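You operate a simulated robot arm through the tools that you are given. There is no shell and no other tool.

Carry out the task below with a simulated robot arm. There is one attempt and no reset: what you move stays moved.

JOB
Put things in order on the top of the beige drawer chest. At the end: the orange plastic plug from the top of the beige drawer chest is on the blue board; the red jar stands where the cardboard tube stood; the cardboard tube from the top of the beige drawer chest stands where the black magnifier stood; the black magnifier stands where the orange plastic plug stood; whatever was shut is shut again. Leave all else as you found it, and nothing knocked over.

The check looks at the end state, three seconds after you hand in, the way a careful person would. Anything else that was tipped, shoved, dropped, spilled or broken makes it a failure.

ROBOT AND FRAMES
A 7-joint arm with a two-finger parallel gripper, fixed in place. Base frame: the origin is at the foot of the arm, x ahead of it, y to its left, z up; the work surface is at about z = 0. Units: cm, degrees, N and s.
With the tool pointing down near the work surface it reaches from about 22 to 58 cm from the base axis. Its first joint turns from -66.0 to 66.0 degrees. Payload 2.5 kg.
The tool frame sits at the grasp point between the pads (the TCP): z along the fingers, y along the line on which they close. The tips reach 2.3 cm beyond it. The gripper opens to 9.4 cm. The fingers are 3.8 cm wide and 1 cm thick; the gripper's body (5.4 by 9.6 cm) begins 3.9 cm behind the TCP.
Orientation is that of the tool frame in the base frame, as a unit quaternion [x, y, z, w]. With the fingers straight down and closing along the base's y, the tool's x points along the base's -x, its y along +y and its z along -z.

CONTROLS
- The arm moves only by the tool servo_tool. Its argument "moves" is a list of rows, each a list of 6 numbers: the shift along the base's x, y, z in units of 100 mm (1.0 is 100 mm), then the turn, a rotation vector about the base's x, y, z in units of 45 degrees (1.0 is 45 degrees). In form: [[tx, ty, tz, wx, wy, wz], ...]. A call has 1 to 20 rows; each row is the pose to reach, as a shift and turn from the pose commanded when the call began. "hand" is the gripper command, from -1 (fully open) to 1 (shut), values between in proportion, set as the call begins (left out, the last holds). A call with a number of a shift or a turn outside -1 to 1 is refused whole. Rows are played at 5 a second. More than 5 cm and 8.6 degrees between two rows, or a gripper value outside its range, and nothing of the call is played. Where a pose cannot be reached the arm comes as near as it can. A force on the tool above 40 N (or 10 N above the force at the start of the call, whichever is more), or a blocked arm, ends the call early, and 0.2 s more pass. The fingers move at their own pace (about 10.8 cm/s each) and stop on an object; they squeeze with about 30 N. The grip force told is the motor's: it shows also when the fingers shut on nothing. Time passes only in rows, and 0.2 s behind the last, so rows that repeat a pose let the fingers close. The reply holds the time, the measured pose of the TCP, the force on the tool along the base axes, the opening and the grip force, in the units named above and with some noise, with the torque about the TCP (base axes, N m) and any sound that the robot's microphone picked up.
- Cameras (640 x 400 px; columns grow to the right, rows downward): "scene" is fixed at [11.82, -41.08, 53.86]; the picture's right is [0.82, -0.58, 0.00], its down [-0.37, -0.52, -0.77] and it looks along [0.44, 0.63, -0.63] (base axes); focal length 332 px, centre (320, 200). "wrist" rides on the gripper at [8.6, 1.6, -7.5] in the tool frame; the picture's right is [-0.18, 0.98, 0.00], its down [-0.58, -0.11, -0.81] and it looks along [-0.79, -0.15, 0.59] (tool axes); focal length 243 px, centre (320, 200). There is no depth. A picture from a camera that has moved, and an enlarged one, comes with that camera's place and axes in the base frame and with its lens.
- grab_frame(camera): a new picture of that camera. No time passes.
- zoom(camera, box): a new picture of the part [left, top, right, bottom] of that camera's present view, enlarged. No time passes.
- sign_off(): hands the job in; it is judged then, once.

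Nothing tells you positions but the pictures and the camera data. Unless the task says otherwise, let go and move clear before handing in.

The tools are called after "Call:" as a command line: name --pt "numbers of a row" for each row, then --argument value for the rest, lists and objects as JSON in quotes. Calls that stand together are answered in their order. servo_tool: Moves the arm, as the interface text tells. Its arguments: {"type":"object","properties":{"moves":{"type":"array","items":{"type":"array","items":{"type":"number"}}},"hand":{"type":"number"}},"required":["moves"]} The other tools are called the same way: grab_frame (camera) takes a picture; zoom (camera, box) takes an enlarged picture of a part of a camera's view; sign_off () hands the job in.

At the start:

```text
clock: 0.0
tool_pos: [44.39, 11.63, 24.04]
orientation: [0.0, 1.0, 0.001, 0.0]
ft_force: [-1.0, -0.3, -0.5]
torque: [0.03, -0.05, 0.03]
finger_gap: 9.39
gripper_force: 0.1
```

scene: 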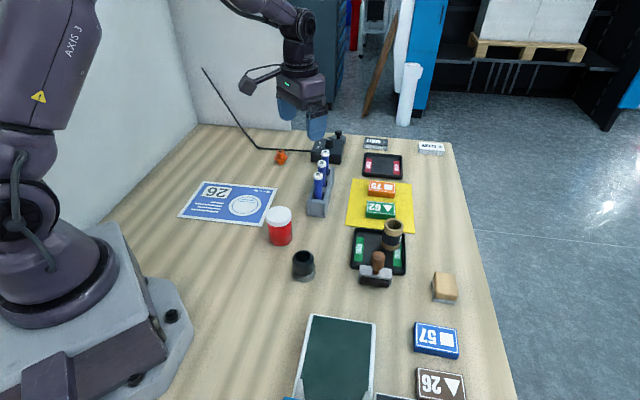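
wrist: 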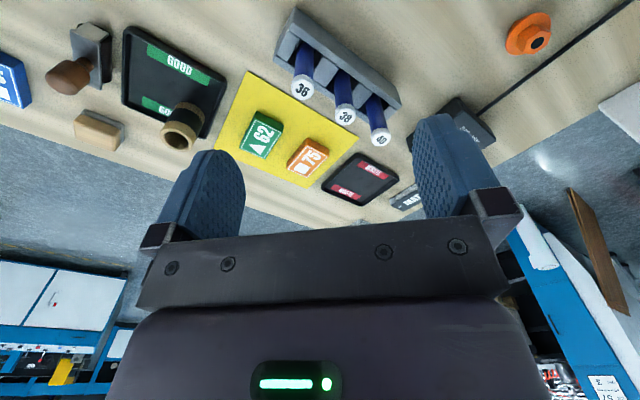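

I see a wooden work surface with many items, and I need a closer look to find the beige drawer chest, the plug, the jar, the tube and the magnifier. I'll zoom in on several parts of the views first.

Call:
zoom --camera "scene" --box '[160, 110, 320, 210]'

Call:
zoom --camera "scene" --box '[300, 120, 460, 220]'

Call:
zoom --camera "scene" --box '[240, 190, 480, 340]'

Call:
zoom --camera "scene" --box '[240, 280, 480, 400]'

Call:
zoom --camera "wrist" --box '[0, 0, 320, 200]'

```text
4.00 times, centred on (240, 160) of scene
camera zoom: at [11.82, -41.08, 53.86], right [0.82, -0.58, 0.0], down [-0.37, -0.52, -0.77], along [0.44, 0.63, -0.63], focal length 1327 px, centre (640, 360)
```

zoom: 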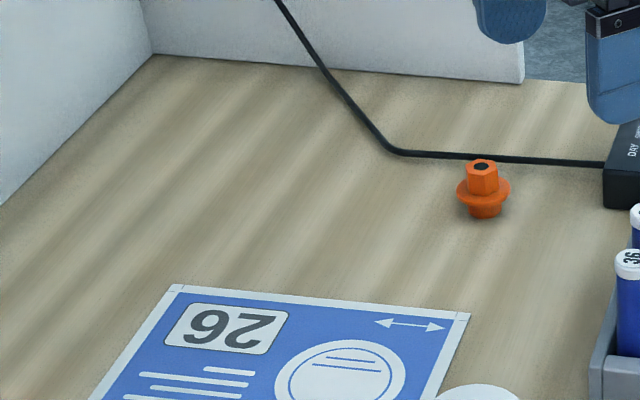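

```text
4.00 times, centred on (380, 170) of scene
camera zoom: at [11.82, -41.08, 53.86], right [0.82, -0.58, 0.0], down [-0.37, -0.52, -0.77], along [0.44, 0.63, -0.63], focal length 1327 px, centre (80, 320)
```

zoom: 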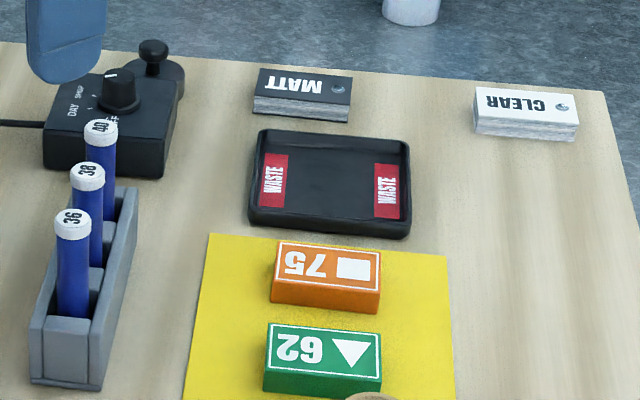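

```text
2.67 times, centred on (360, 265) of scene
camera zoom: at [11.82, -41.08, 53.86], right [0.82, -0.58, 0.0], down [-0.37, -0.52, -0.77], along [0.44, 0.63, -0.63], focal length 885 px, centre (213, 27)
```

zoom: 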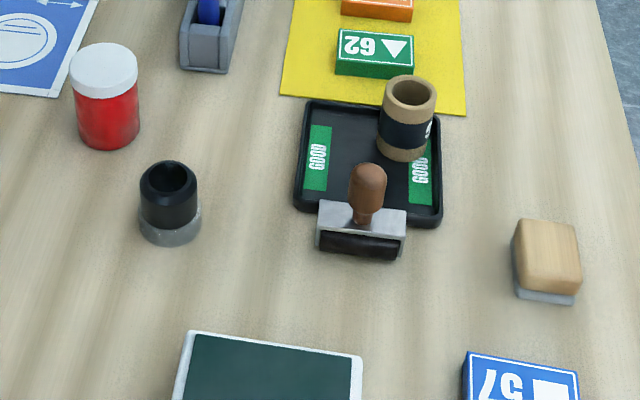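

```text
2.67 times, centred on (360, 340) of scene
camera zoom: at [11.82, -41.08, 53.86], right [0.82, -0.58, 0.0], down [-0.37, -0.52, -0.77], along [0.44, 0.63, -0.63], focal length 885 px, centre (213, -173)
```

zoom: 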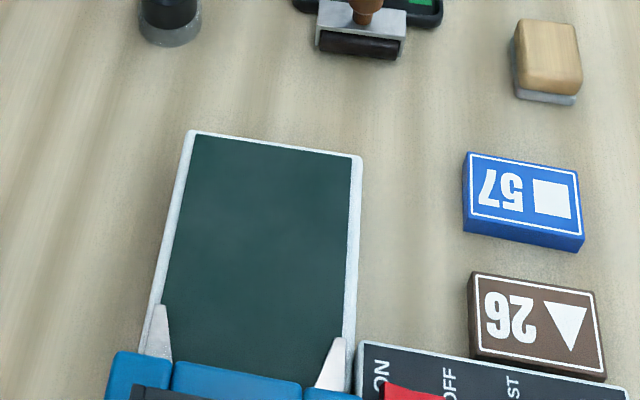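

```text
2.00 times, centred on (160, 100) of wrist
camera zoom: at [35.68, 13.17, 31.65], right [0.18, 0.98, 0.0], down [0.58, -0.11, 0.81], along [0.79, -0.15, -0.59], focal length 485 px, centre (640, 400)
```

zoom: 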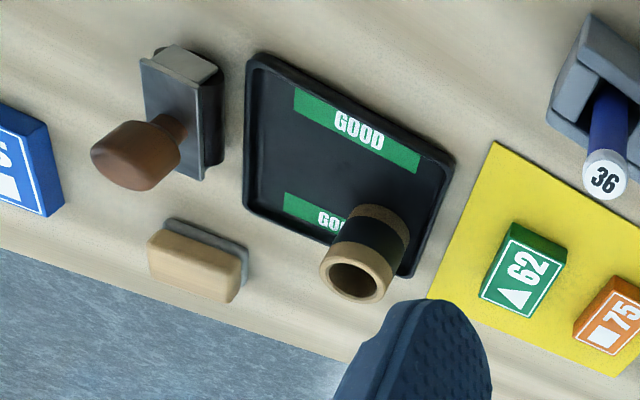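

The tabletop holds the orange plug, red jar, black magnifier and a tube standing in the GOOD tray, but the area at negative y is out of view, and there may be other look‑alike items or a separate drawer chest there. I'll swing the arm up and to the right and look with the wrist camera.

Call:
servo_tool --pt "0 -0.167 0.1 0 0 -0.167" --pt "0 -0.333 0.2 0 0 -0.333" --pt "0 -0.5 0.3 0 0 -0.5" --pt "0 -0.667 0.4 0 0 -0.667" --pt "0 -0.833 0.5 0 0 -0.833" --pt "0 -1 0.6 0 0 -1"

Call:
grab_frame --camera "wrist"

Call:
grab_frame --camera "scene"

```text
clock: 1.4
tool_pos: [44.37, 1.58, 30.11]
orientation: [0.384, 0.923, -0.001, 0.0]
ft_force: [-0.1, -0.1, -0.4]
torque: [-0.01, -0.03, 0.03]
finger_gap: 9.41
gripper_force: 0.0
```

```text
taken
camera wrist: at [39.4, 8.77, 37.7], right [0.83, 0.56, 0.0], down [0.33, -0.49, 0.81], along [0.45, -0.67, -0.59], focal length 243 px, centre (320, 200)
```

wrist: 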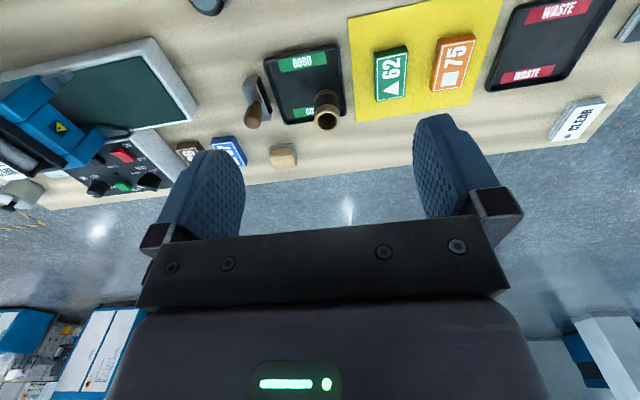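

```text
taken
```

scene: 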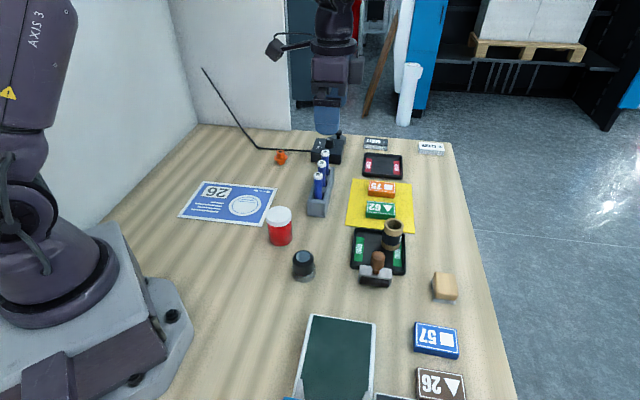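

The wrist camera shows a green plate with a blue clamp device and a control box on the right-hand side, with no separate chest so far. I'll swing further right to see the rest of the surface.

Call:
servo_tool --pt "-0.1 -0.167 0 0 0 -0.1" --pt "-0.2 -0.333 0 0 0 -0.2" --pt "-0.3 -0.5 0 0 0 -0.3" --pt "-0.4 -0.667 0 0 0 -0.4" --pt "-0.5 -0.833 0 0 0 -0.5" --pt "-0.6 -1 0 0 0 -0.6"

Call:
grab_frame --camera "wrist"

Call:
grab_frame --camera "scene"

```text
clock: 2.8
tool_pos: [38.42, -8.28, 30.13]
orientation: [0.588, 0.809, 0.0, 0.0]
ft_force: [-0.2, -0.7, -0.9]
torque: [-0.02, 0.03, 0.05]
finger_gap: 9.42
gripper_force: 0.2
```

```text
taken
camera wrist: at [37.2, 0.31, 37.64], right [0.99, 0.13, 0.0], down [0.08, -0.59, 0.81], along [0.1, -0.8, -0.59], focal length 243 px, centre (320, 200)
```

wrist: 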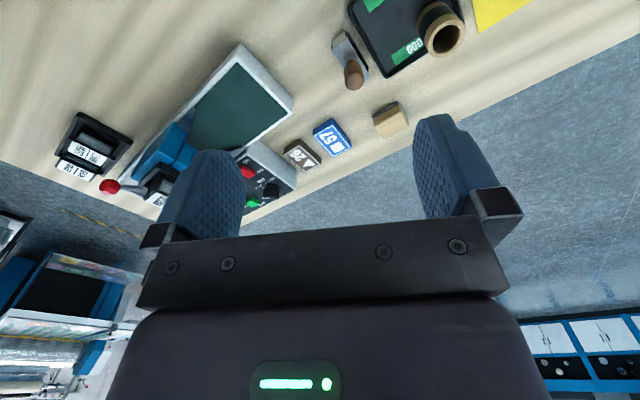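

```text
taken
```

scene: 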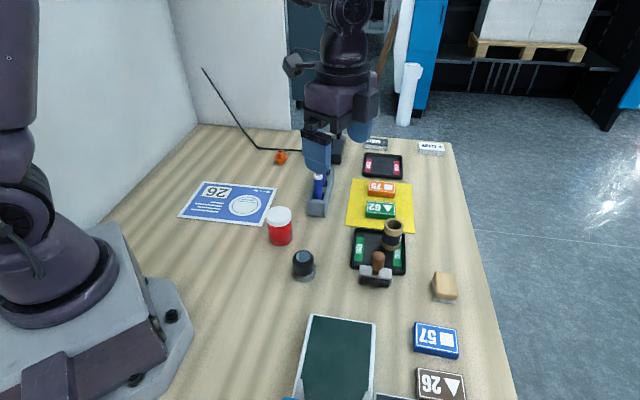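

One continuous wooden surface, with a black device with labels and a lever machine further right. I'll zoom in on these to identify them.

Call:
zoom --camera "wrist" --box '[0, 40, 320, 240]'

Call:
zoom --camera "wrist" --box '[280, 0, 540, 162]'

```text
2.00 times, centred on (160, 140) of wrist
camera zoom: at [37.2, 0.31, 37.64], right [0.99, 0.13, 0.0], down [0.08, -0.59, 0.81], along [0.1, -0.8, -0.59], focal length 485 px, centre (640, 320)
```

zoom: 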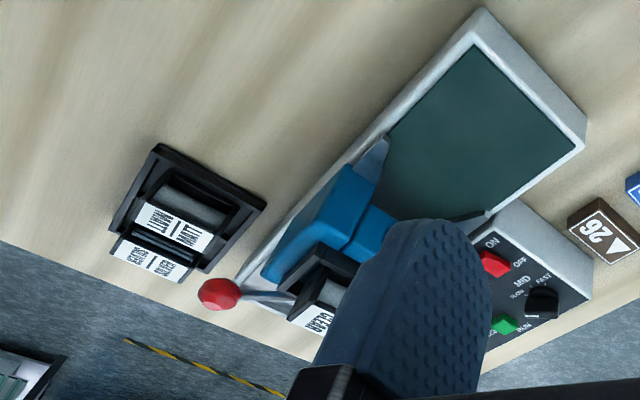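

```text
2.46 times, centred on (410, 81) of wrist
camera zoom: at [37.2, 0.31, 37.64], right [0.99, 0.13, 0.0], down [0.08, -0.59, 0.81], along [0.1, -0.8, -0.59], focal length 597 px, centre (98, 493)
```

zoom: 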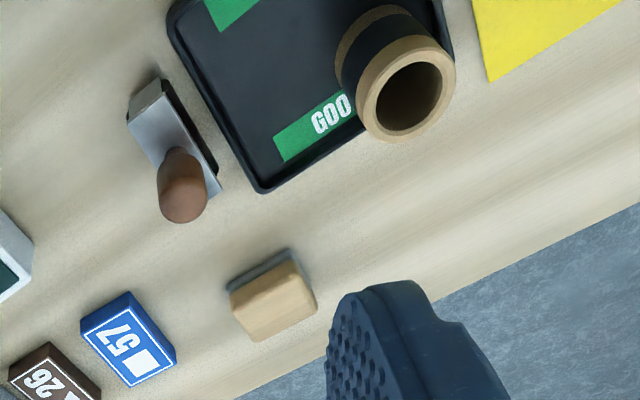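

There's only one tabletop with a single plug, jar, tube (standing in the GOOD tray) and loupe-style magnifier. I estimate the plug at (50.5, 34), jar (34.6, 6.6), magnifier (33.3, -4.8) and tube (53, -9). The blue printed sheet must be the blue board, so I'll swing back left to look at the plug and board closely.

Call:
servo_tool --pt "0.05 0.167 0 0 0 0.167" --pt "0.1 0.333 0 0 0 0.333" --pt "0.15 0.5 0 0 0 0.5" --pt "0.2 0.667 0 0 0 0.667" --pt "0.25 0.833 0 0 0 0.833" --pt "0.3 1 0 0 0 1"

Call:
servo_tool --pt "0.0 0.167 0 0 0 0.167" --pt "0.0 0.333 0 0 0 0.333" --pt "0.0 0.5 0 0 0 0.5" --pt "0.0 0.667 0 0 0 0.667" --pt "0.0 0.833 0 0 0 0.833" --pt "0.0 1 0 0 0 1"

Call:
servo_tool --pt "0.0 0.167 0 0 0 0.06" --pt "0.0 0.333 0 0 0 0.12" --pt "0.0 0.5 0 0 0 0.18" --pt "0.0 0.667 0 0 0 0.24" --pt "0.0 0.833 0 0 0 0.3" --pt "0.0 1 0 0 0 0.36"

Call:
grab_frame --camera "wrist"

Call:
grab_frame --camera "scene"

```text
clock: 4.2
tool_pos: [41.36, 1.67, 30.03]
orientation: [0.232, 0.973, -0.001, 0.0]
ft_force: [0.7, -0.1, 0.2]
torque: [0.0, 0.02, 0.02]
finger_gap: 9.4
gripper_force: 0.0
```

```text
clock: 5.6
tool_pos: [41.46, 11.8, 29.99]
orientation: [-0.159, 0.987, 0.0, -0.001]
ft_force: [-1.0, 0.2, -0.9]
torque: [0.0, 0.01, 0.01]
finger_gap: 9.4
gripper_force: 0.1
```

```text
clock: 7.0
tool_pos: [41.39, 21.71, 30.17]
orientation: [-0.295, 0.955, 0.0, 0.0]
ft_force: [-0.2, 0.8, 0.1]
torque: [0.03, 0.02, 0.0]
finger_gap: 9.38
gripper_force: 0.1
```

```text
taken
camera wrist: at [33.27, 18.06, 37.72], right [-0.4, 0.92, 0.0], down [0.54, 0.24, 0.81], along [0.74, 0.32, -0.59], focal length 243 px, centre (320, 200)
```

wrist: 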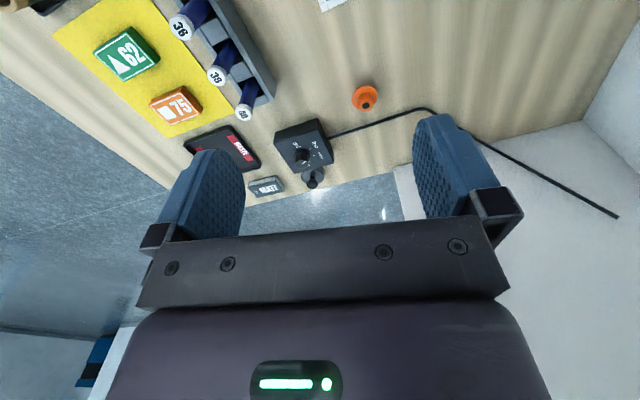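

```text
taken
```

scene: 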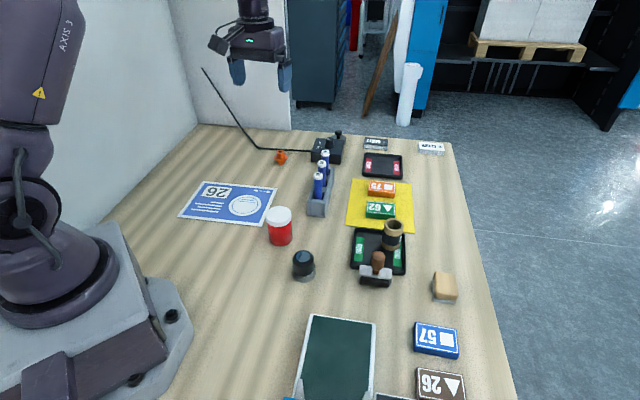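

Plug is at about (50.3, 33.3), near the reach limit (60 cm), with the cord about 7 cm behind it; the blue board is centred near (30.7, 25). I'll move above the plug at a safe height and see how far the arm reaches with the tool vertical.

Call:
servo_tool --pt "0.16 0.18 -0.2 0 0 0" --pt "0.32 0.36 -0.4 0 0 0" --pt "0.48 0.54 -0.6 0 0 0" --pt "0.64 0.72 -0.8 0 0 0" --pt "0.8 0.9 -1 0 0 0" --pt "0.8 0.9 -1 0 0 0"

Call:
grab_frame --camera "wrist"

Call:
grab_frame --camera "scene"

```text
clock: 8.4
tool_pos: [49.51, 30.85, 19.99]
orientation: [-0.295, 0.955, 0.0, -0.001]
ft_force: [-0.1, 0.2, 0.3]
torque: [0.01, 0.03, -0.03]
finger_gap: 9.37
gripper_force: 0.0
```

```text
taken
camera wrist: at [41.34, 27.07, 27.62], right [-0.4, 0.92, 0.0], down [0.54, 0.24, 0.81], along [0.74, 0.32, -0.59], focal length 243 px, centre (320, 200)
```

wrist: 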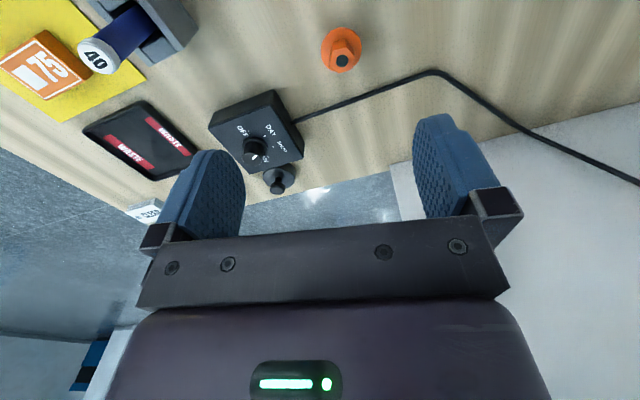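

```text
taken
```

scene: 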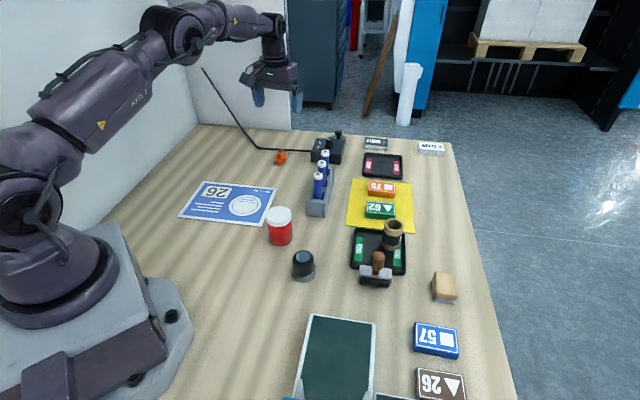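

The plug is now measured at about (50.0, 33.2), about 3.5 cm tall. I'll move to above it and check the reach with a vertical tool.

Call:
servo_tool --pt "0.02 0.08 -0.25 0 0 0" --pt "0.05 0.16 -0.5 0 0 0" --pt "0.05 0.235 -0.75 0 0 0" --pt "0.05 0.235 -1 0 0 0" --pt "0.05 0.235 -1 0 0 0"

Call:
grab_frame --camera "wrist"

Call:
zoom --camera "scene" --box '[200, 70, 360, 170]'

```text
clock: 9.6
tool_pos: [49.81, 32.93, 10.12]
orientation: [-0.294, 0.956, -0.001, 0.001]
ft_force: [0.1, 1.1, -0.3]
torque: [0.01, 0.02, -0.03]
finger_gap: 9.4
gripper_force: 0.0
```

```text
taken
camera wrist: at [41.72, 29.33, 17.6], right [-0.4, 0.92, 0.0], down [0.54, 0.24, 0.81], along [0.74, 0.32, -0.59], focal length 243 px, centre (320, 200)
```

wrist: 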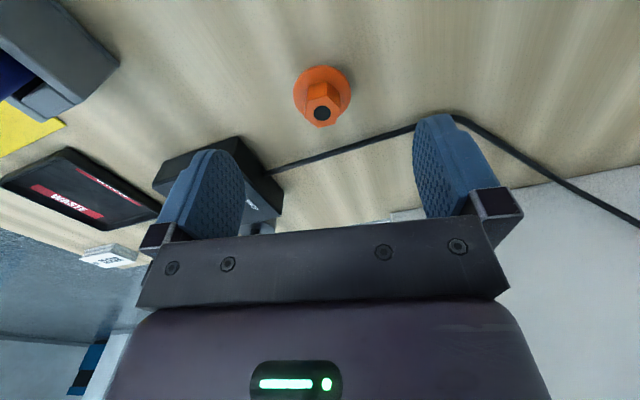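

```text
4.00 times, centred on (280, 120) of scene
camera zoom: at [11.82, -41.08, 53.86], right [0.82, -0.58, 0.0], down [-0.37, -0.52, -0.77], along [0.44, 0.63, -0.63], focal length 1327 px, centre (480, 520)
```

zoom: 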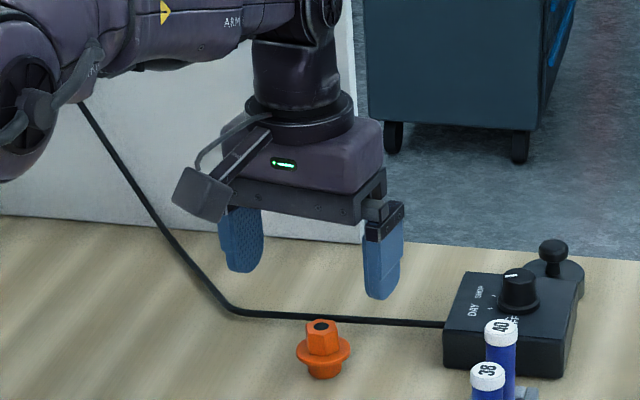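

The plug sits almost centred between the fingers. I'll zoom to check the hex orientation and plug shape before descending.

Call:
zoom --camera "wrist" --box '[270, 50, 370, 150]'

Call:
zoom --camera "scene" --box '[264, 142, 296, 172]'

```text
4.00 times, centred on (320, 100) of wrist
camera zoom: at [41.72, 29.33, 17.6], right [-0.4, 0.92, 0.0], down [0.54, 0.24, 0.81], along [0.74, 0.32, -0.59], focal length 970 px, centre (320, 600)
```

zoom: 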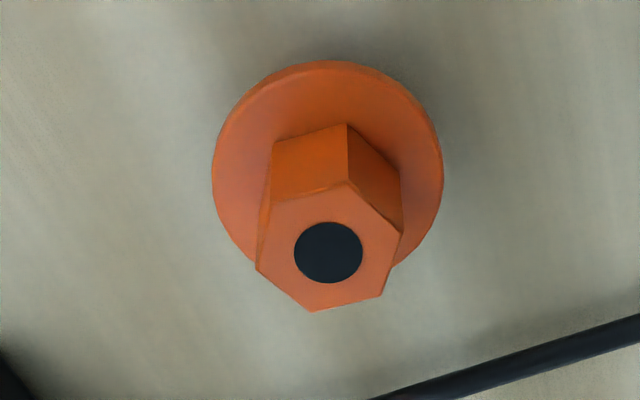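

```text
13.33 times, centred on (280, 157) of scene
camera zoom: at [11.82, -41.08, 53.86], right [0.82, -0.58, 0.0], down [-0.37, -0.52, -0.77], along [0.44, 0.63, -0.63], focal length 4423 px, centre (853, 773)
```

zoom: 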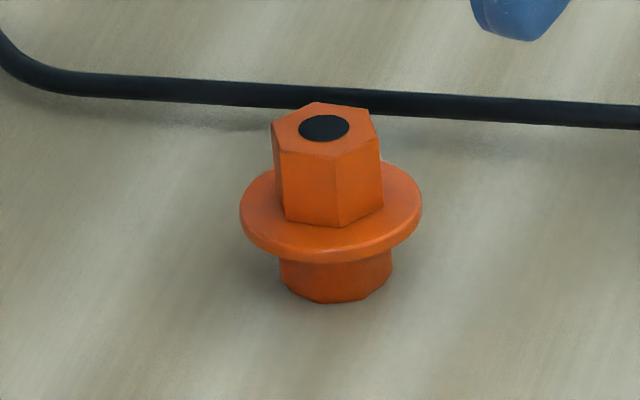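

The hex on top has flats roughly aligned 24° clockwise of my current yaw; flange 4 cm wide at z≈1.7, hex top at z≈3.75. I'll rotate the wrist -24°, nudge to (50.15, 33.2) and re-check.

Call:
servo_tool --pt "0.008 0.007 -0.05 0 0 -0.135" --pt "0.016 0.014 -0.1 0 0 -0.27" --pt "0.026 0.022 -0.15 0 0 -0.405" --pt "0.026 0.022 -0.2 0 0 -0.54" --pt "0.026 0.022 -0.2 0 0 -0.54"

Call:
grab_frame --camera "wrist"

Call:
zoom --camera "wrist" --box '[240, 50, 400, 150]'

Call:
zoom --camera "scene" --box '[220, 90, 348, 170]'

```text
clock: 10.8
tool_pos: [49.87, 33.0, 8.1]
orientation: [-0.087, 0.996, 0.0, 0.0]
ft_force: [0.2, 0.3, 0.1]
torque: [-0.01, -0.02, -0.02]
finger_gap: 9.42
gripper_force: 0.1
out of reach, approached as far as the arm can: row 4, 5
```

```text
taken
camera wrist: at [41.02, 33.04, 15.69], right [0.01, 1.0, 0.0], down [0.59, -0.01, 0.81], along [0.81, -0.01, -0.59], focal length 243 px, centre (320, 200)
```

wrist: 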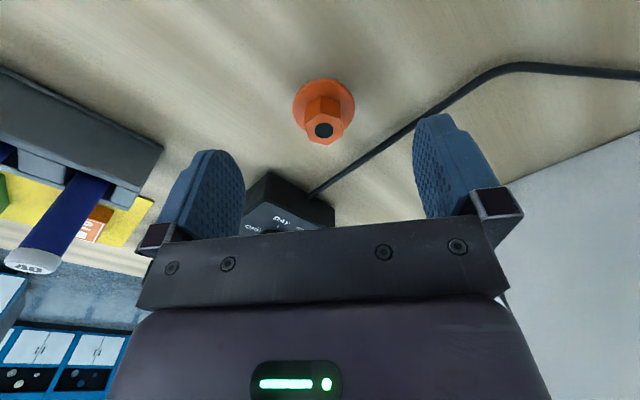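

```text
4.00 times, centred on (320, 100) of wrist
camera zoom: at [41.02, 33.04, 15.69], right [0.01, 1.0, 0.0], down [0.59, -0.01, 0.81], along [0.81, -0.01, -0.59], focal length 970 px, centre (320, 600)
```

zoom: 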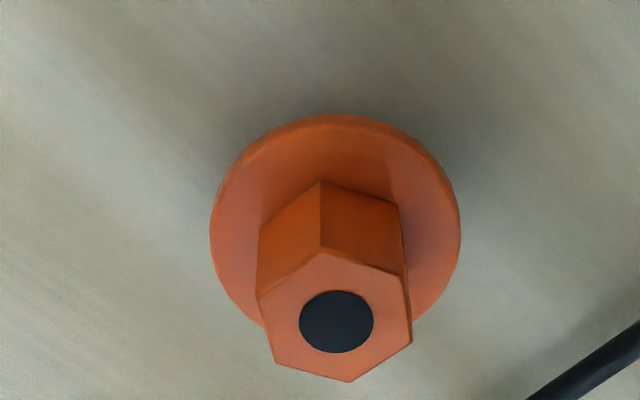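

```text
5.00 times, centred on (284, 130) of scene
camera zoom: at [11.82, -41.08, 53.86], right [0.82, -0.58, 0.0], down [-0.37, -0.52, -0.77], along [0.44, 0.63, -0.63], focal length 1659 px, centre (500, 550)
```

zoom: 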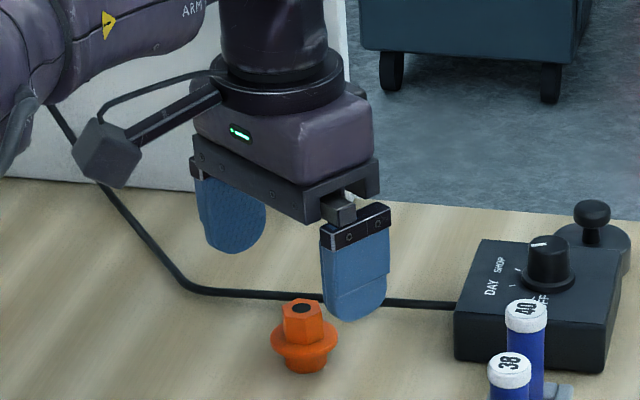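

The vertical tool only just falls short at 60 cm, so I'll tilt the fingers outward 10° about the closing axis (pads stay vertical and aligned with the hex flats) while still above the plug at z=8.

Call:
servo_tool --pt "0 0 0 0.0191 -0.1095 0" --pt "0 0 0 0.0382 -0.2189 0" --pt "0 0 0 0.0382 -0.2189 0"

Call:
grab_frame --camera "wrist"

Call:
zoom --camera "scene" --box '[220, 90, 348, 170]'

```text
clock: 11.6
tool_pos: [52.07, 34.57, 7.93]
orientation: [-0.085, 0.993, 0.008, 0.087]
ft_force: [0.0, -0.2, -0.7]
torque: [-0.01, -0.02, 0.0]
finger_gap: 9.4
gripper_force: 0.0
out of reach, approached as far as the arm can: row 1, 2, 3
```

```text
taken
camera wrist: at [42.01, 34.32, 13.82], right [0.01, 1.0, 0.03], down [0.44, -0.03, 0.9], along [0.9, 0.01, -0.44], focal length 243 px, centre (320, 200)
```

wrist: 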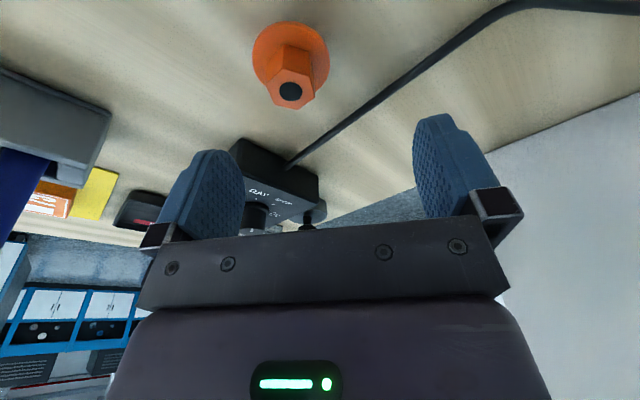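

```text
5.00 times, centred on (284, 130) of scene
camera zoom: at [11.82, -41.08, 53.86], right [0.82, -0.58, 0.0], down [-0.37, -0.52, -0.77], along [0.44, 0.63, -0.63], focal length 1659 px, centre (500, 550)
```

zoom: 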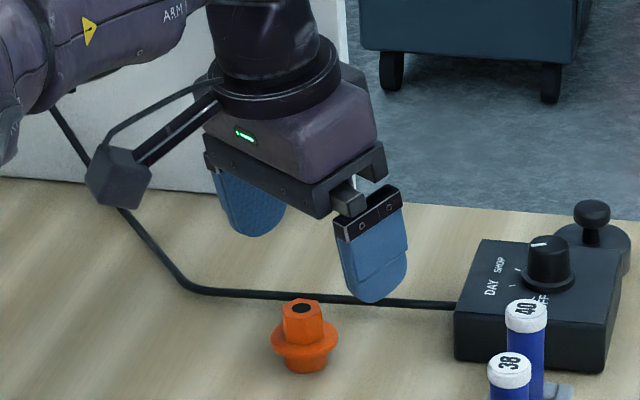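

The tilt was achieved but the position drifted out to (52.1, 34.6) because the arm is at full stretch. I'll pull back and up to un-stretch it, then approach again with the tilt already in place.

Call:
servo_tool --pt "-0.15 -0.1 0.1 0.0 0.0 0" --pt "-0.3 -0.2 0.2 0 0 0" --pt "-0.5 -0.33 0.3 0 0 0" --pt "-0.5 -0.33 0.3 0 0 0"

Call:
grab_frame --camera "wrist"

```text
clock: 12.6
tool_pos: [52.2, 34.65, 10.16]
orientation: [-0.087, 0.992, 0.008, 0.087]
ft_force: [0.7, -0.2, -1.1]
torque: [0.01, -0.02, -0.04]
finger_gap: 9.41
gripper_force: 0.1
out of reach, approached as far as the arm can: row 1, 2, 3, 4
```

```text
taken
camera wrist: at [42.12, 34.53, 16.13], right [0.01, 1.0, 0.03], down [0.45, -0.03, 0.89], along [0.9, 0.01, -0.45], focal length 243 px, centre (320, 200)
```

wrist: 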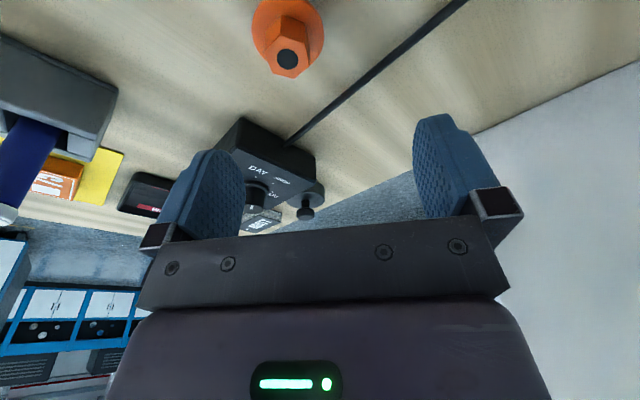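

The arm is stuck at full stretch. I'll command a larger inward and upward retreat held over many rows, all well above the objects, to let the elbow bend.

Call:
servo_tool --pt "-0.1 -0.07 0.3 0 0 0" --pt "-0.2 -0.14 0.6 0 0 0" --pt "-0.3 -0.2 0.9 0 0 0" --pt "-0.4 -0.25 1.0 0 0 0" --pt "-0.4 -0.25 1.0 0 0 0" --pt "-0.4 -0.25 1.0 0 0 0" --pt "-0.4 -0.25 1.0 0 0 0" --pt "-0.4 -0.25 1.0 0 0 0"

Call:
grab_frame --camera "scene"

```text
clock: 14.4
tool_pos: [52.02, 34.85, 20.18]
orientation: [-0.086, 0.992, 0.008, 0.088]
ft_force: [-0.4, 0.4, -0.4]
torque: [0.01, -0.02, -0.01]
finger_gap: 9.41
gripper_force: 0.2
out of reach, approached as far as the arm can: row 1, 2, 3, 4, 5, 6, 7, 8
```

```text
taken
```

scene: 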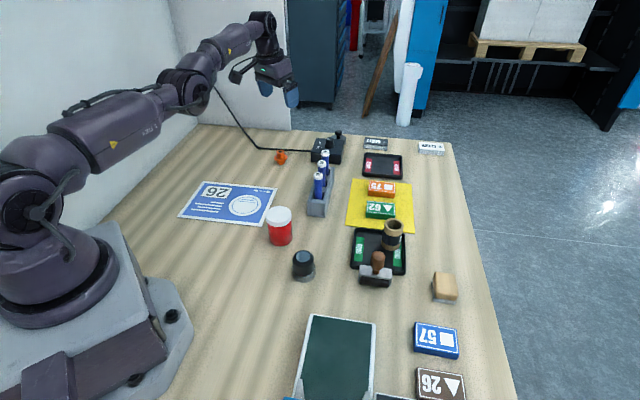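

The arm is at its elbow limit; moving up pushes further into the limit. Moving down-and-inward should bend the elbow, so I'll try descending to about z=12 while moving inward, still clear of everything.

Call:
servo_tool --pt "-0.1 -0.066 -0.2 0 0 0" --pt "-0.2 -0.13 -0.4 0 0 0" --pt "-0.3 -0.2 -0.6 0 0 0" --pt "-0.4 -0.27 -0.75 0 0 0" --pt "-0.4 -0.27 -0.75 0 0 0"

Call:
grab_frame --camera "scene"

```text
clock: 15.6
tool_pos: [51.97, 35.12, 12.68]
orientation: [-0.087, 0.992, 0.008, 0.087]
ft_force: [-0.1, -0.3, -0.3]
torque: [-0.01, -0.03, -0.05]
finger_gap: 9.4
gripper_force: 0.0
out of reach, approached as far as the arm can: row 1, 2, 3, 4, 5
```

```text
taken
```

scene: 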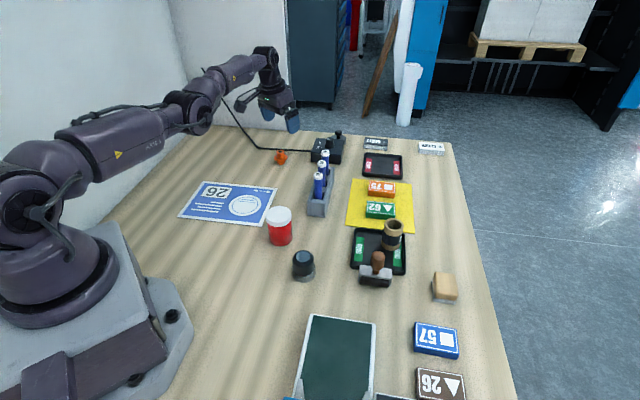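

Still at full stretch in radius while z follows. I'll try a big combined move: inward, sideways to the right, and undoing the tilt and yaw.

Call:
servo_tool --pt "-0.15 -0.3 0.1 -0.0191 0.1095 0" --pt "-0.3 -0.6 0.2 -0.0382 0.2189 0" --pt "-0.5 -0.9 0.3 -0.0382 0.2189 0" --pt "-0.7 -1.0 0.4 -0.0382 0.2189 0" --pt "-0.9 -1.0 0.4 -0.0382 0.2189 0" --pt "-0.9 -1.0 0.4 -0.0382 0.2189 0"

Call:
grab_frame --camera "scene"

```text
clock: 17.0
tool_pos: [52.27, 29.58, 16.77]
orientation: [-0.086, 0.996, 0.0, 0.001]
ft_force: [-0.6, -0.1, -0.3]
torque: [0.03, 0.01, -0.01]
finger_gap: 9.43
gripper_force: 0.2
out of reach, approached as far as the arm can: row 1, 2, 3, 4, 5, 6
```

```text
taken
```

scene: 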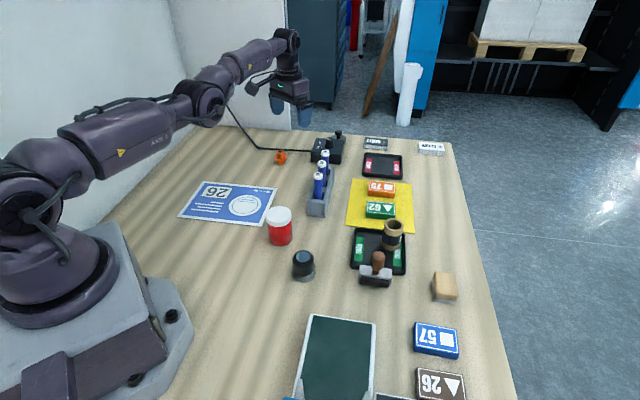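

The arm follows sideways and vertical moves but stays radially stretched. I'll try a continued clockwise sweep with inward pull at safe height and watch whether the radius drops.

Call:
servo_tool --pt "-0.1 -0.4 0.3 0 0 0" --pt "-0.3 -0.7 0.6 0 0 0" --pt "-0.5 -1.0 0.9 0 0 0" --pt "-0.8 -1.0 1.0 0 0 0" --pt "-1.0 -1.0 1.0 0 0 0" --pt "-1.0 -1.0 0.6 0 0 0" --pt "-1.0 -1.0 0.2 0 0 0" --pt "-1.0 -1.0 0.2 0 0 0"

Call:
grab_frame --camera "scene"

```text
refused: row 1 steps farther than a row can; nothing moved
```

```text
taken
```

scene: 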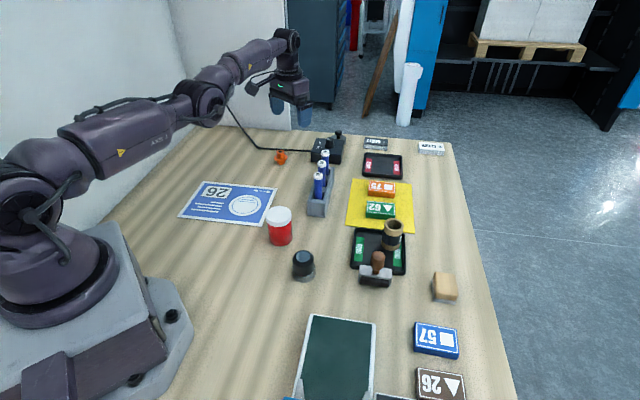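

The first row was a hair over the 5 cm step limit, nothing moved. Same plan with smaller steps.

Call:
servo_tool --pt "-0.1 -0.35 0.25 0 0 0" --pt "-0.3 -0.65 0.5 0 0 0" --pt "-0.5 -0.9 0.75 0 0 0" --pt "-0.8 -1.0 1.0 0 0 0" --pt "-1.0 -1.0 1.0 0 0 0" --pt "-1.0 -1.0 0.6 0 0 0" --pt "-1.0 -1.0 0.2 0 0 0" --pt "-1.0 -1.0 0.2 0 0 0"

Call:
grab_frame --camera "scene"

```text
clock: 18.8
tool_pos: [54.36, 24.68, 20.93]
orientation: [-0.086, 0.996, 0.0, -0.001]
ft_force: [0.0, -0.4, -0.9]
torque: [0.03, 0.04, 0.01]
finger_gap: 9.36
gripper_force: 0.0
out of reach, approached as far as the arm can: row 1, 2, 3, 4, 5, 6, 7, 8
```

```text
taken
```

scene: 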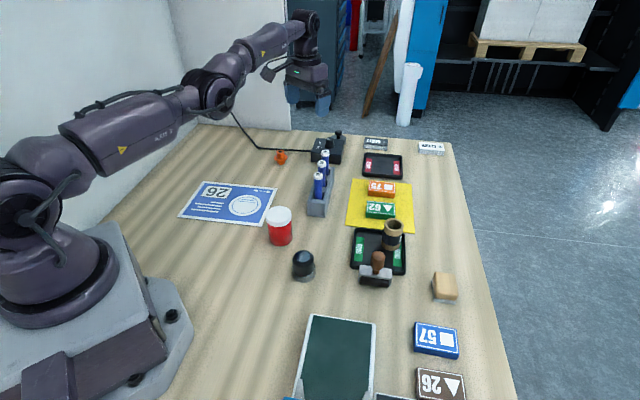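

The arm is still stuck in the straight-elbow posture. I'll try tilting the fingers inward by 40° while pulling in, at safe height, which forces the elbow and wrist joints to move.

Call:
servo_tool --pt "-0.2 -0.1 0.0 -0.0734 0.162 0" --pt "-0.4 -0.2 0.0 -0.1468 0.324 0" --pt "-0.6 -0.3 0.0 -0.2202 0.486 0" --pt "-0.8 -0.4 0.0 -0.2936 0.648 0" --pt "-1.0 -0.45 0.0 -0.367 0.81 0" --pt "-1.0 -0.45 0.0 -0.367 0.81 0" --pt "-1.0 -0.45 0.0 -0.367 0.81 0"

Call:
grab_frame --camera "scene"

```text
clock: 20.4
tool_pos: [45.16, 20.87, 23.18]
orientation: [-0.087, 0.953, -0.098, -0.272]
ft_force: [0.5, 1.2, -0.7]
torque: [-0.03, 0.02, -0.02]
finger_gap: 9.41
gripper_force: 0.1
out of reach, approached as far as the arm can: row 5, 6, 7
```

```text
taken
```

scene: 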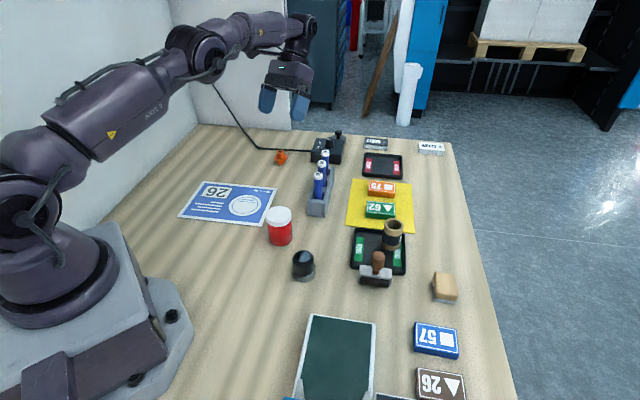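

The elbow is bent again and the arm responds normally. Now I'll bring the tool back to vertical at this inner position before re-approaching with a pre-set outward tilt.

Call:
servo_tool --pt "0 0 0 0.0635 -0.1361 0" --pt "0 0 0 0.127 -0.2723 0" --pt "0 0 0 0.1904 -0.4084 0" --pt "0 0 0 0.2539 -0.5446 0" --pt "0 0 0 0.3174 -0.6807 0" --pt "0 0 0 0.3174 -0.6807 0"

```text
clock: 21.8
tool_pos: [45.2, 20.92, 23.34]
orientation: [-0.09, 0.996, 0.002, 0.002]
ft_force: [-0.3, 0.5, 0.0]
torque: [0.01, 0.0, 0.0]
finger_gap: 9.38
gripper_force: 0.0
```

Tool is vertical again at (45.2, 20.9, 23.3). Now I'll add the 10° outward tilt here and move halfway toward the plug.

Call:
servo_tool --pt "0 0 0 0.0191 -0.1095 0" --pt "0 0 0 0.0382 -0.2189 0" --pt "0.08 0.2 -0.25 0.0382 -0.2189 0" --pt "0.16 0.4 -0.5 0.0382 -0.2189 0" --pt "0.25 0.6 -0.75 0.0382 -0.2189 0" --pt "0.25 0.6 -0.75 0.0382 -0.2189 0"

Call:
grab_frame --camera "wrist"

```text
clock: 23.2
tool_pos: [47.69, 26.99, 15.8]
orientation: [-0.089, 0.992, 0.008, 0.089]
ft_force: [-0.1, -0.9, 0.2]
torque: [-0.02, -0.03, -0.02]
finger_gap: 9.4
gripper_force: 0.2
```

```text
taken
camera wrist: at [37.63, 26.68, 21.67], right [0.0, 1.0, 0.03], down [0.44, -0.03, 0.9], along [0.9, 0.01, -0.44], focal length 243 px, centre (320, 200)
```

wrist: 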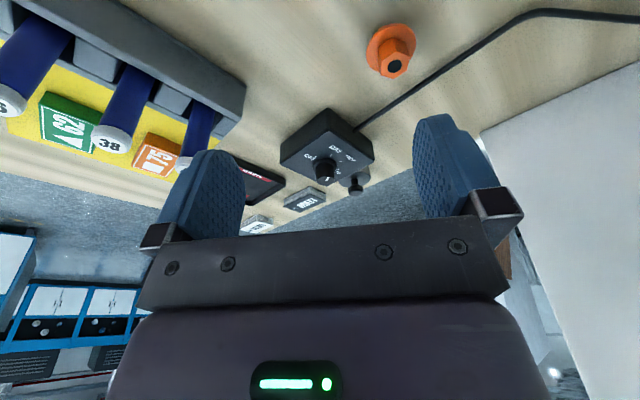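

I'll complete the approach to directly above the plug at z≈8 with the tilt held.

Call:
servo_tool --pt "0.06 0.16 -0.19 0 0 0" --pt "0.12 0.32 -0.38 0 0 0" --pt "0.18 0.48 -0.57 0 0 0" --pt "0.235 0.63 -0.77 0 0 0" --pt "0.235 0.63 -0.77 0 0 0"

Call:
grab_frame --camera "wrist"

Call:
zoom --camera "wrist" --box '[240, 60, 400, 160]'

Call:
zoom --camera "scene" --box '[220, 90, 348, 170]'

```text
clock: 24.4
tool_pos: [49.98, 33.18, 7.97]
orientation: [-0.091, 0.992, 0.009, 0.087]
ft_force: [1.2, -0.7, 0.6]
torque: [0.01, 0.02, -0.01]
finger_gap: 9.41
gripper_force: 0.1
```

```text
taken
camera wrist: at [39.99, 32.95, 13.97], right [0.0, 1.0, 0.03], down [0.44, -0.03, 0.9], along [0.9, 0.01, -0.44], focal length 243 px, centre (320, 200)
```

wrist: 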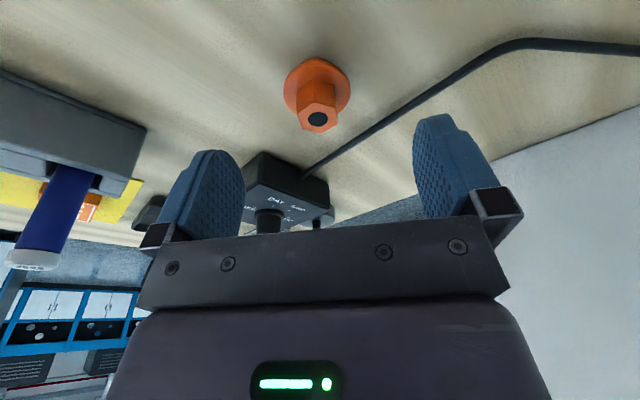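

```text
4.00 times, centred on (320, 110) of wrist
camera zoom: at [39.99, 32.95, 13.97], right [0.0, 1.0, 0.03], down [0.44, -0.03, 0.9], along [0.9, 0.01, -0.44], focal length 970 px, centre (320, 560)
```

zoom: 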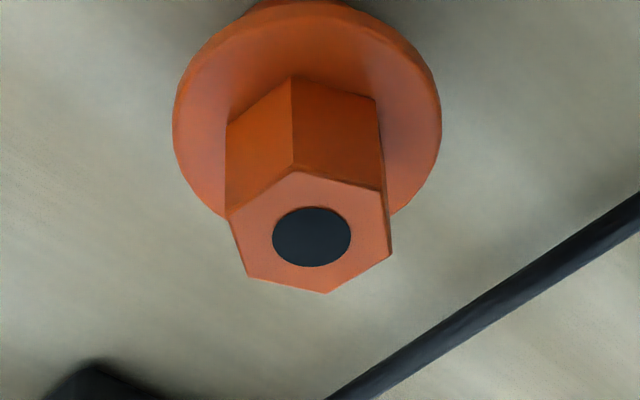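

```text
5.00 times, centred on (284, 130) of scene
camera zoom: at [11.83, -41.08, 53.86], right [0.82, -0.58, 0.0], down [-0.37, -0.52, -0.77], along [0.44, 0.63, -0.63], focal length 1659 px, centre (500, 550)
```

zoom: 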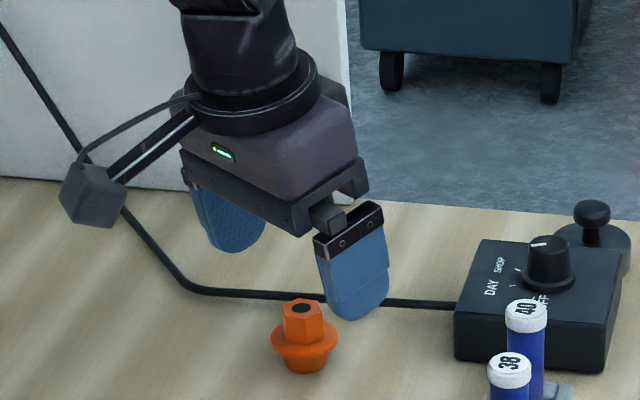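

The plug is centred between the fingers (within ~1 mm) and reachable. I'll descend to z=4.5 so the fingertips straddle the hex just above the flange.

Call:
servo_tool --pt "0 -0.01 -0.1 0 0 0" --pt "0 -0.01 -0.2 0 0 0" --pt "0 -0.01 -0.3 0 0 0" --pt "0 -0.01 -0.35 0 0 0" --pt "0 -0.01 -0.35 0 0 0"

Call:
grab_frame --camera "wrist"

Call:
zoom --camera "scene" --box '[240, 110, 320, 170]'

```text
clock: 25.6
tool_pos: [49.87, 33.14, 4.59]
orientation: [-0.09, 0.992, 0.008, 0.089]
ft_force: [-0.8, 0.6, -0.2]
torque: [-0.02, 0.0, 0.01]
finger_gap: 9.39
gripper_force: 0.2
```

```text
taken
camera wrist: at [39.95, 32.85, 10.45], right [0.0, 1.0, 0.03], down [0.44, -0.03, 0.9], along [0.9, 0.01, -0.44], focal length 243 px, centre (320, 200)
```

wrist: 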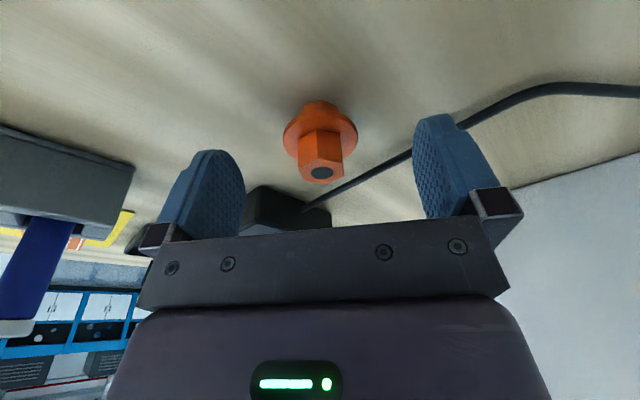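

```text
6.67 times, centred on (280, 140) of scene
camera zoom: at [11.82, -41.08, 53.86], right [0.82, -0.58, 0.0], down [-0.37, -0.52, -0.77], along [0.44, 0.63, -0.63], focal length 2212 px, centre (587, 600)
```

zoom: 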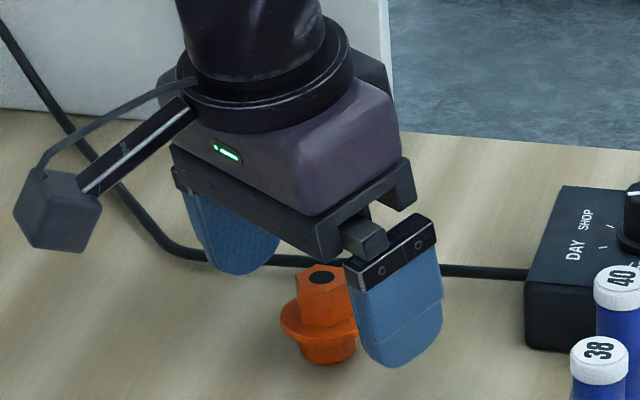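

The fingertips straddle the hex as intended. Closing the gripper now.

Call:
servo_tool --pt "0 0 0 0 0 0" --pt "0 0 0 0 0 0" --pt "0 0 0 0 0 0" --pt "0 0 0 0 0 0" --hand 1

Call:
grab_frame --camera "wrist"

Call:
zoom --camera "scene" --box '[240, 110, 320, 170]'

```text
clock: 26.6
tool_pos: [49.94, 32.98, 4.53]
orientation: [-0.09, 0.992, 0.009, 0.088]
ft_force: [-0.1, 0.7, 1.4]
torque: [0.03, 0.05, -0.01]
finger_gap: 2.02
gripper_force: 30.3
```

```text
taken
camera wrist: at [39.96, 32.84, 10.48], right [0.0, 1.0, 0.03], down [0.44, -0.03, 0.9], along [0.9, 0.01, -0.44], focal length 243 px, centre (320, 200)
```

wrist: 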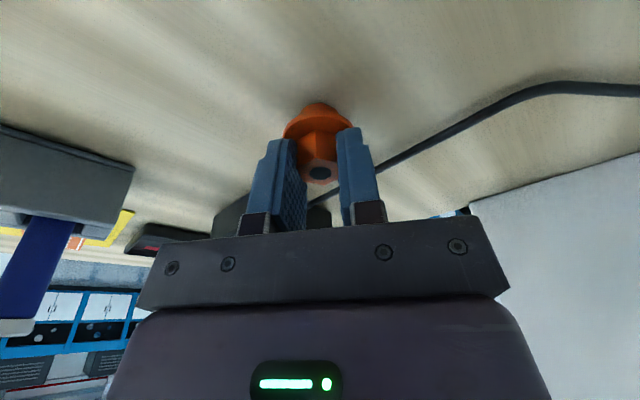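

```text
6.67 times, centred on (280, 140) of scene
camera zoom: at [11.82, -41.08, 53.86], right [0.82, -0.58, 0.0], down [-0.37, -0.52, -0.77], along [0.44, 0.63, -0.63], focal length 2212 px, centre (587, 600)
```

zoom: 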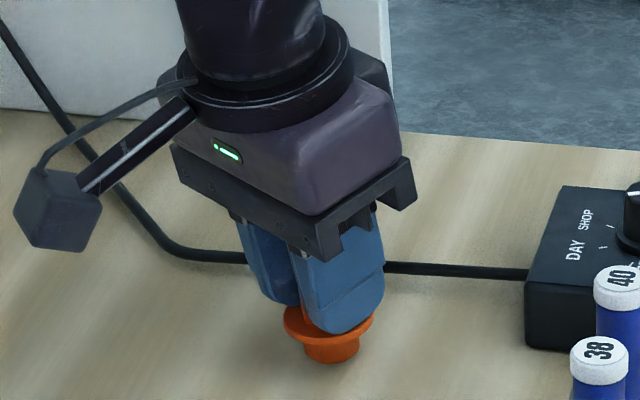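

Firm grip on the hex flats (gap 2.02 cm). I'll lift, then carry the plug inward toward the blue board keeping the same tilt.

Call:
servo_tool --pt "0 0 0.1 0 0 0" --pt "0 0 0.3 0 0 0" --pt "-0.1 -0.05 0.6 0 0 0" --pt "-0.35 -0.2 0.85 0 0 0" --pt "-0.65 -0.35 1.0 0 0 0" --pt "-0.9 -0.49 1.0 0 0 0" --pt "-0.9 -0.49 1.0 0 0 0"

Call:
servo_tool --pt "-0.25 -0.14 0 0 0 0" --pt "-0.5 -0.28 0 0 0 0" --pt "-0.75 -0.42 0 0 0 0" --pt "-0.89 -0.49 0 0 0 0" --pt "-0.89 -0.49 0 0 0 0"

Call:
grab_frame --camera "wrist"

Call:
grab_frame --camera "scene"

```text
clock: 28.2
tool_pos: [40.9, 28.2, 14.43]
orientation: [-0.09, 0.992, 0.009, 0.089]
ft_force: [0.2, -0.4, -0.1]
torque: [0.0, -0.01, 0.02]
finger_gap: 2.0
gripper_force: 29.9
```

```text
clock: 29.4
tool_pos: [32.05, 23.32, 14.49]
orientation: [-0.09, 0.992, 0.009, 0.088]
ft_force: [-1.1, -0.1, -0.4]
torque: [0.0, 0.0, 0.0]
finger_gap: 2.01
gripper_force: 29.7
```

```text
taken
camera wrist: at [22.01, 23.02, 20.46], right [0.0, 1.0, 0.03], down [0.44, -0.03, 0.9], along [0.9, 0.01, -0.44], focal length 243 px, centre (320, 200)
```

wrist: 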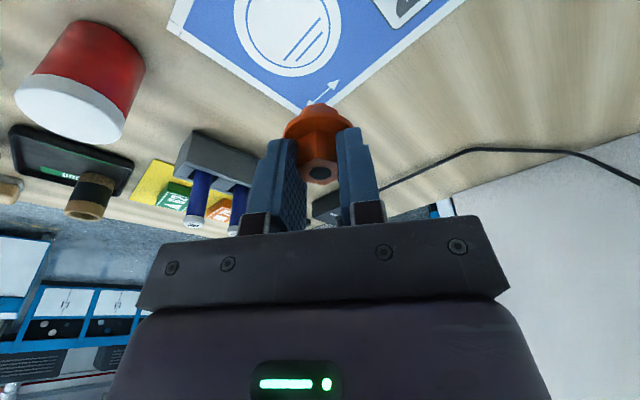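

```text
taken
```

scene: 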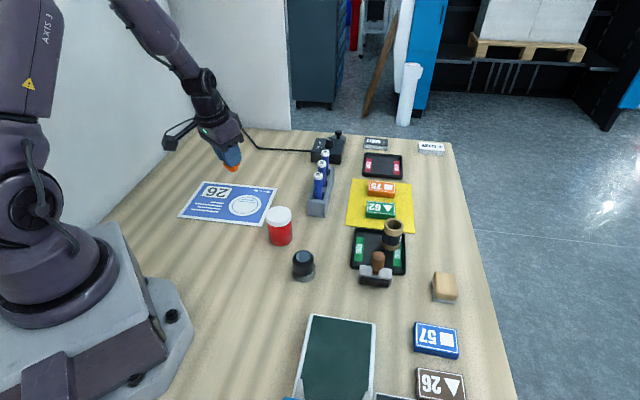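

The plug is held upright above the blue board's centre area. I'll descend to about 1 cm above the board first.

Call:
servo_tool --pt "0 0 -0.3 0 0 0" --pt "0 0 -0.6 0 0 0" --pt "0 0 -0.8 0 0 0" --pt "0 0 -0.9 0 0 0" --pt "0 0 -0.9 0 0 0"

Call:
zoom --camera "scene" --box '[160, 120, 320, 240]'

Call:
grab_frame --camera "wrist"

```text
clock: 30.6
tool_pos: [32.11, 23.36, 5.51]
orientation: [-0.091, 0.992, 0.009, 0.089]
ft_force: [-0.9, -0.3, -0.6]
torque: [-0.02, 0.0, -0.01]
finger_gap: 2.01
gripper_force: 29.7
```

```text
3.33 times, centred on (240, 180) of scene
camera zoom: at [11.82, -41.08, 53.86], right [0.82, -0.58, 0.0], down [-0.37, -0.52, -0.77], along [0.44, 0.63, -0.63], focal length 1106 px, centre (587, 267)
```

zoom: 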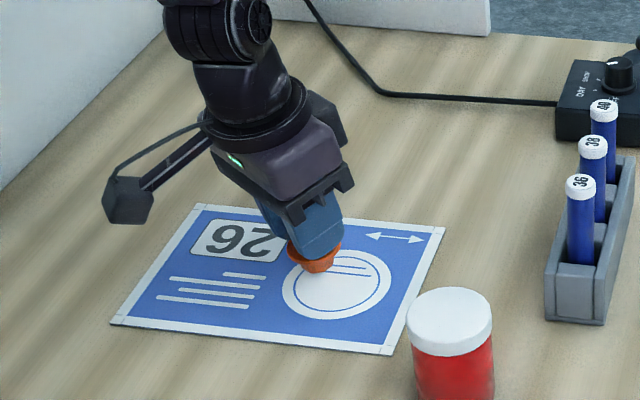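

```text
taken
camera wrist: at [22.08, 23.05, 11.44], right [0.0, 1.0, 0.03], down [0.44, -0.03, 0.9], along [0.9, 0.01, -0.44], focal length 243 px, centre (320, 200)
```

wrist: 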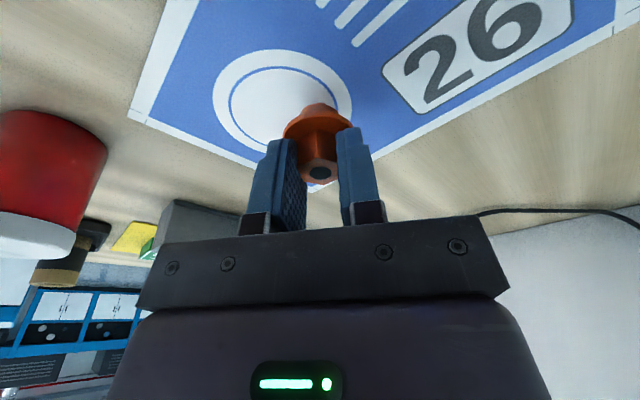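

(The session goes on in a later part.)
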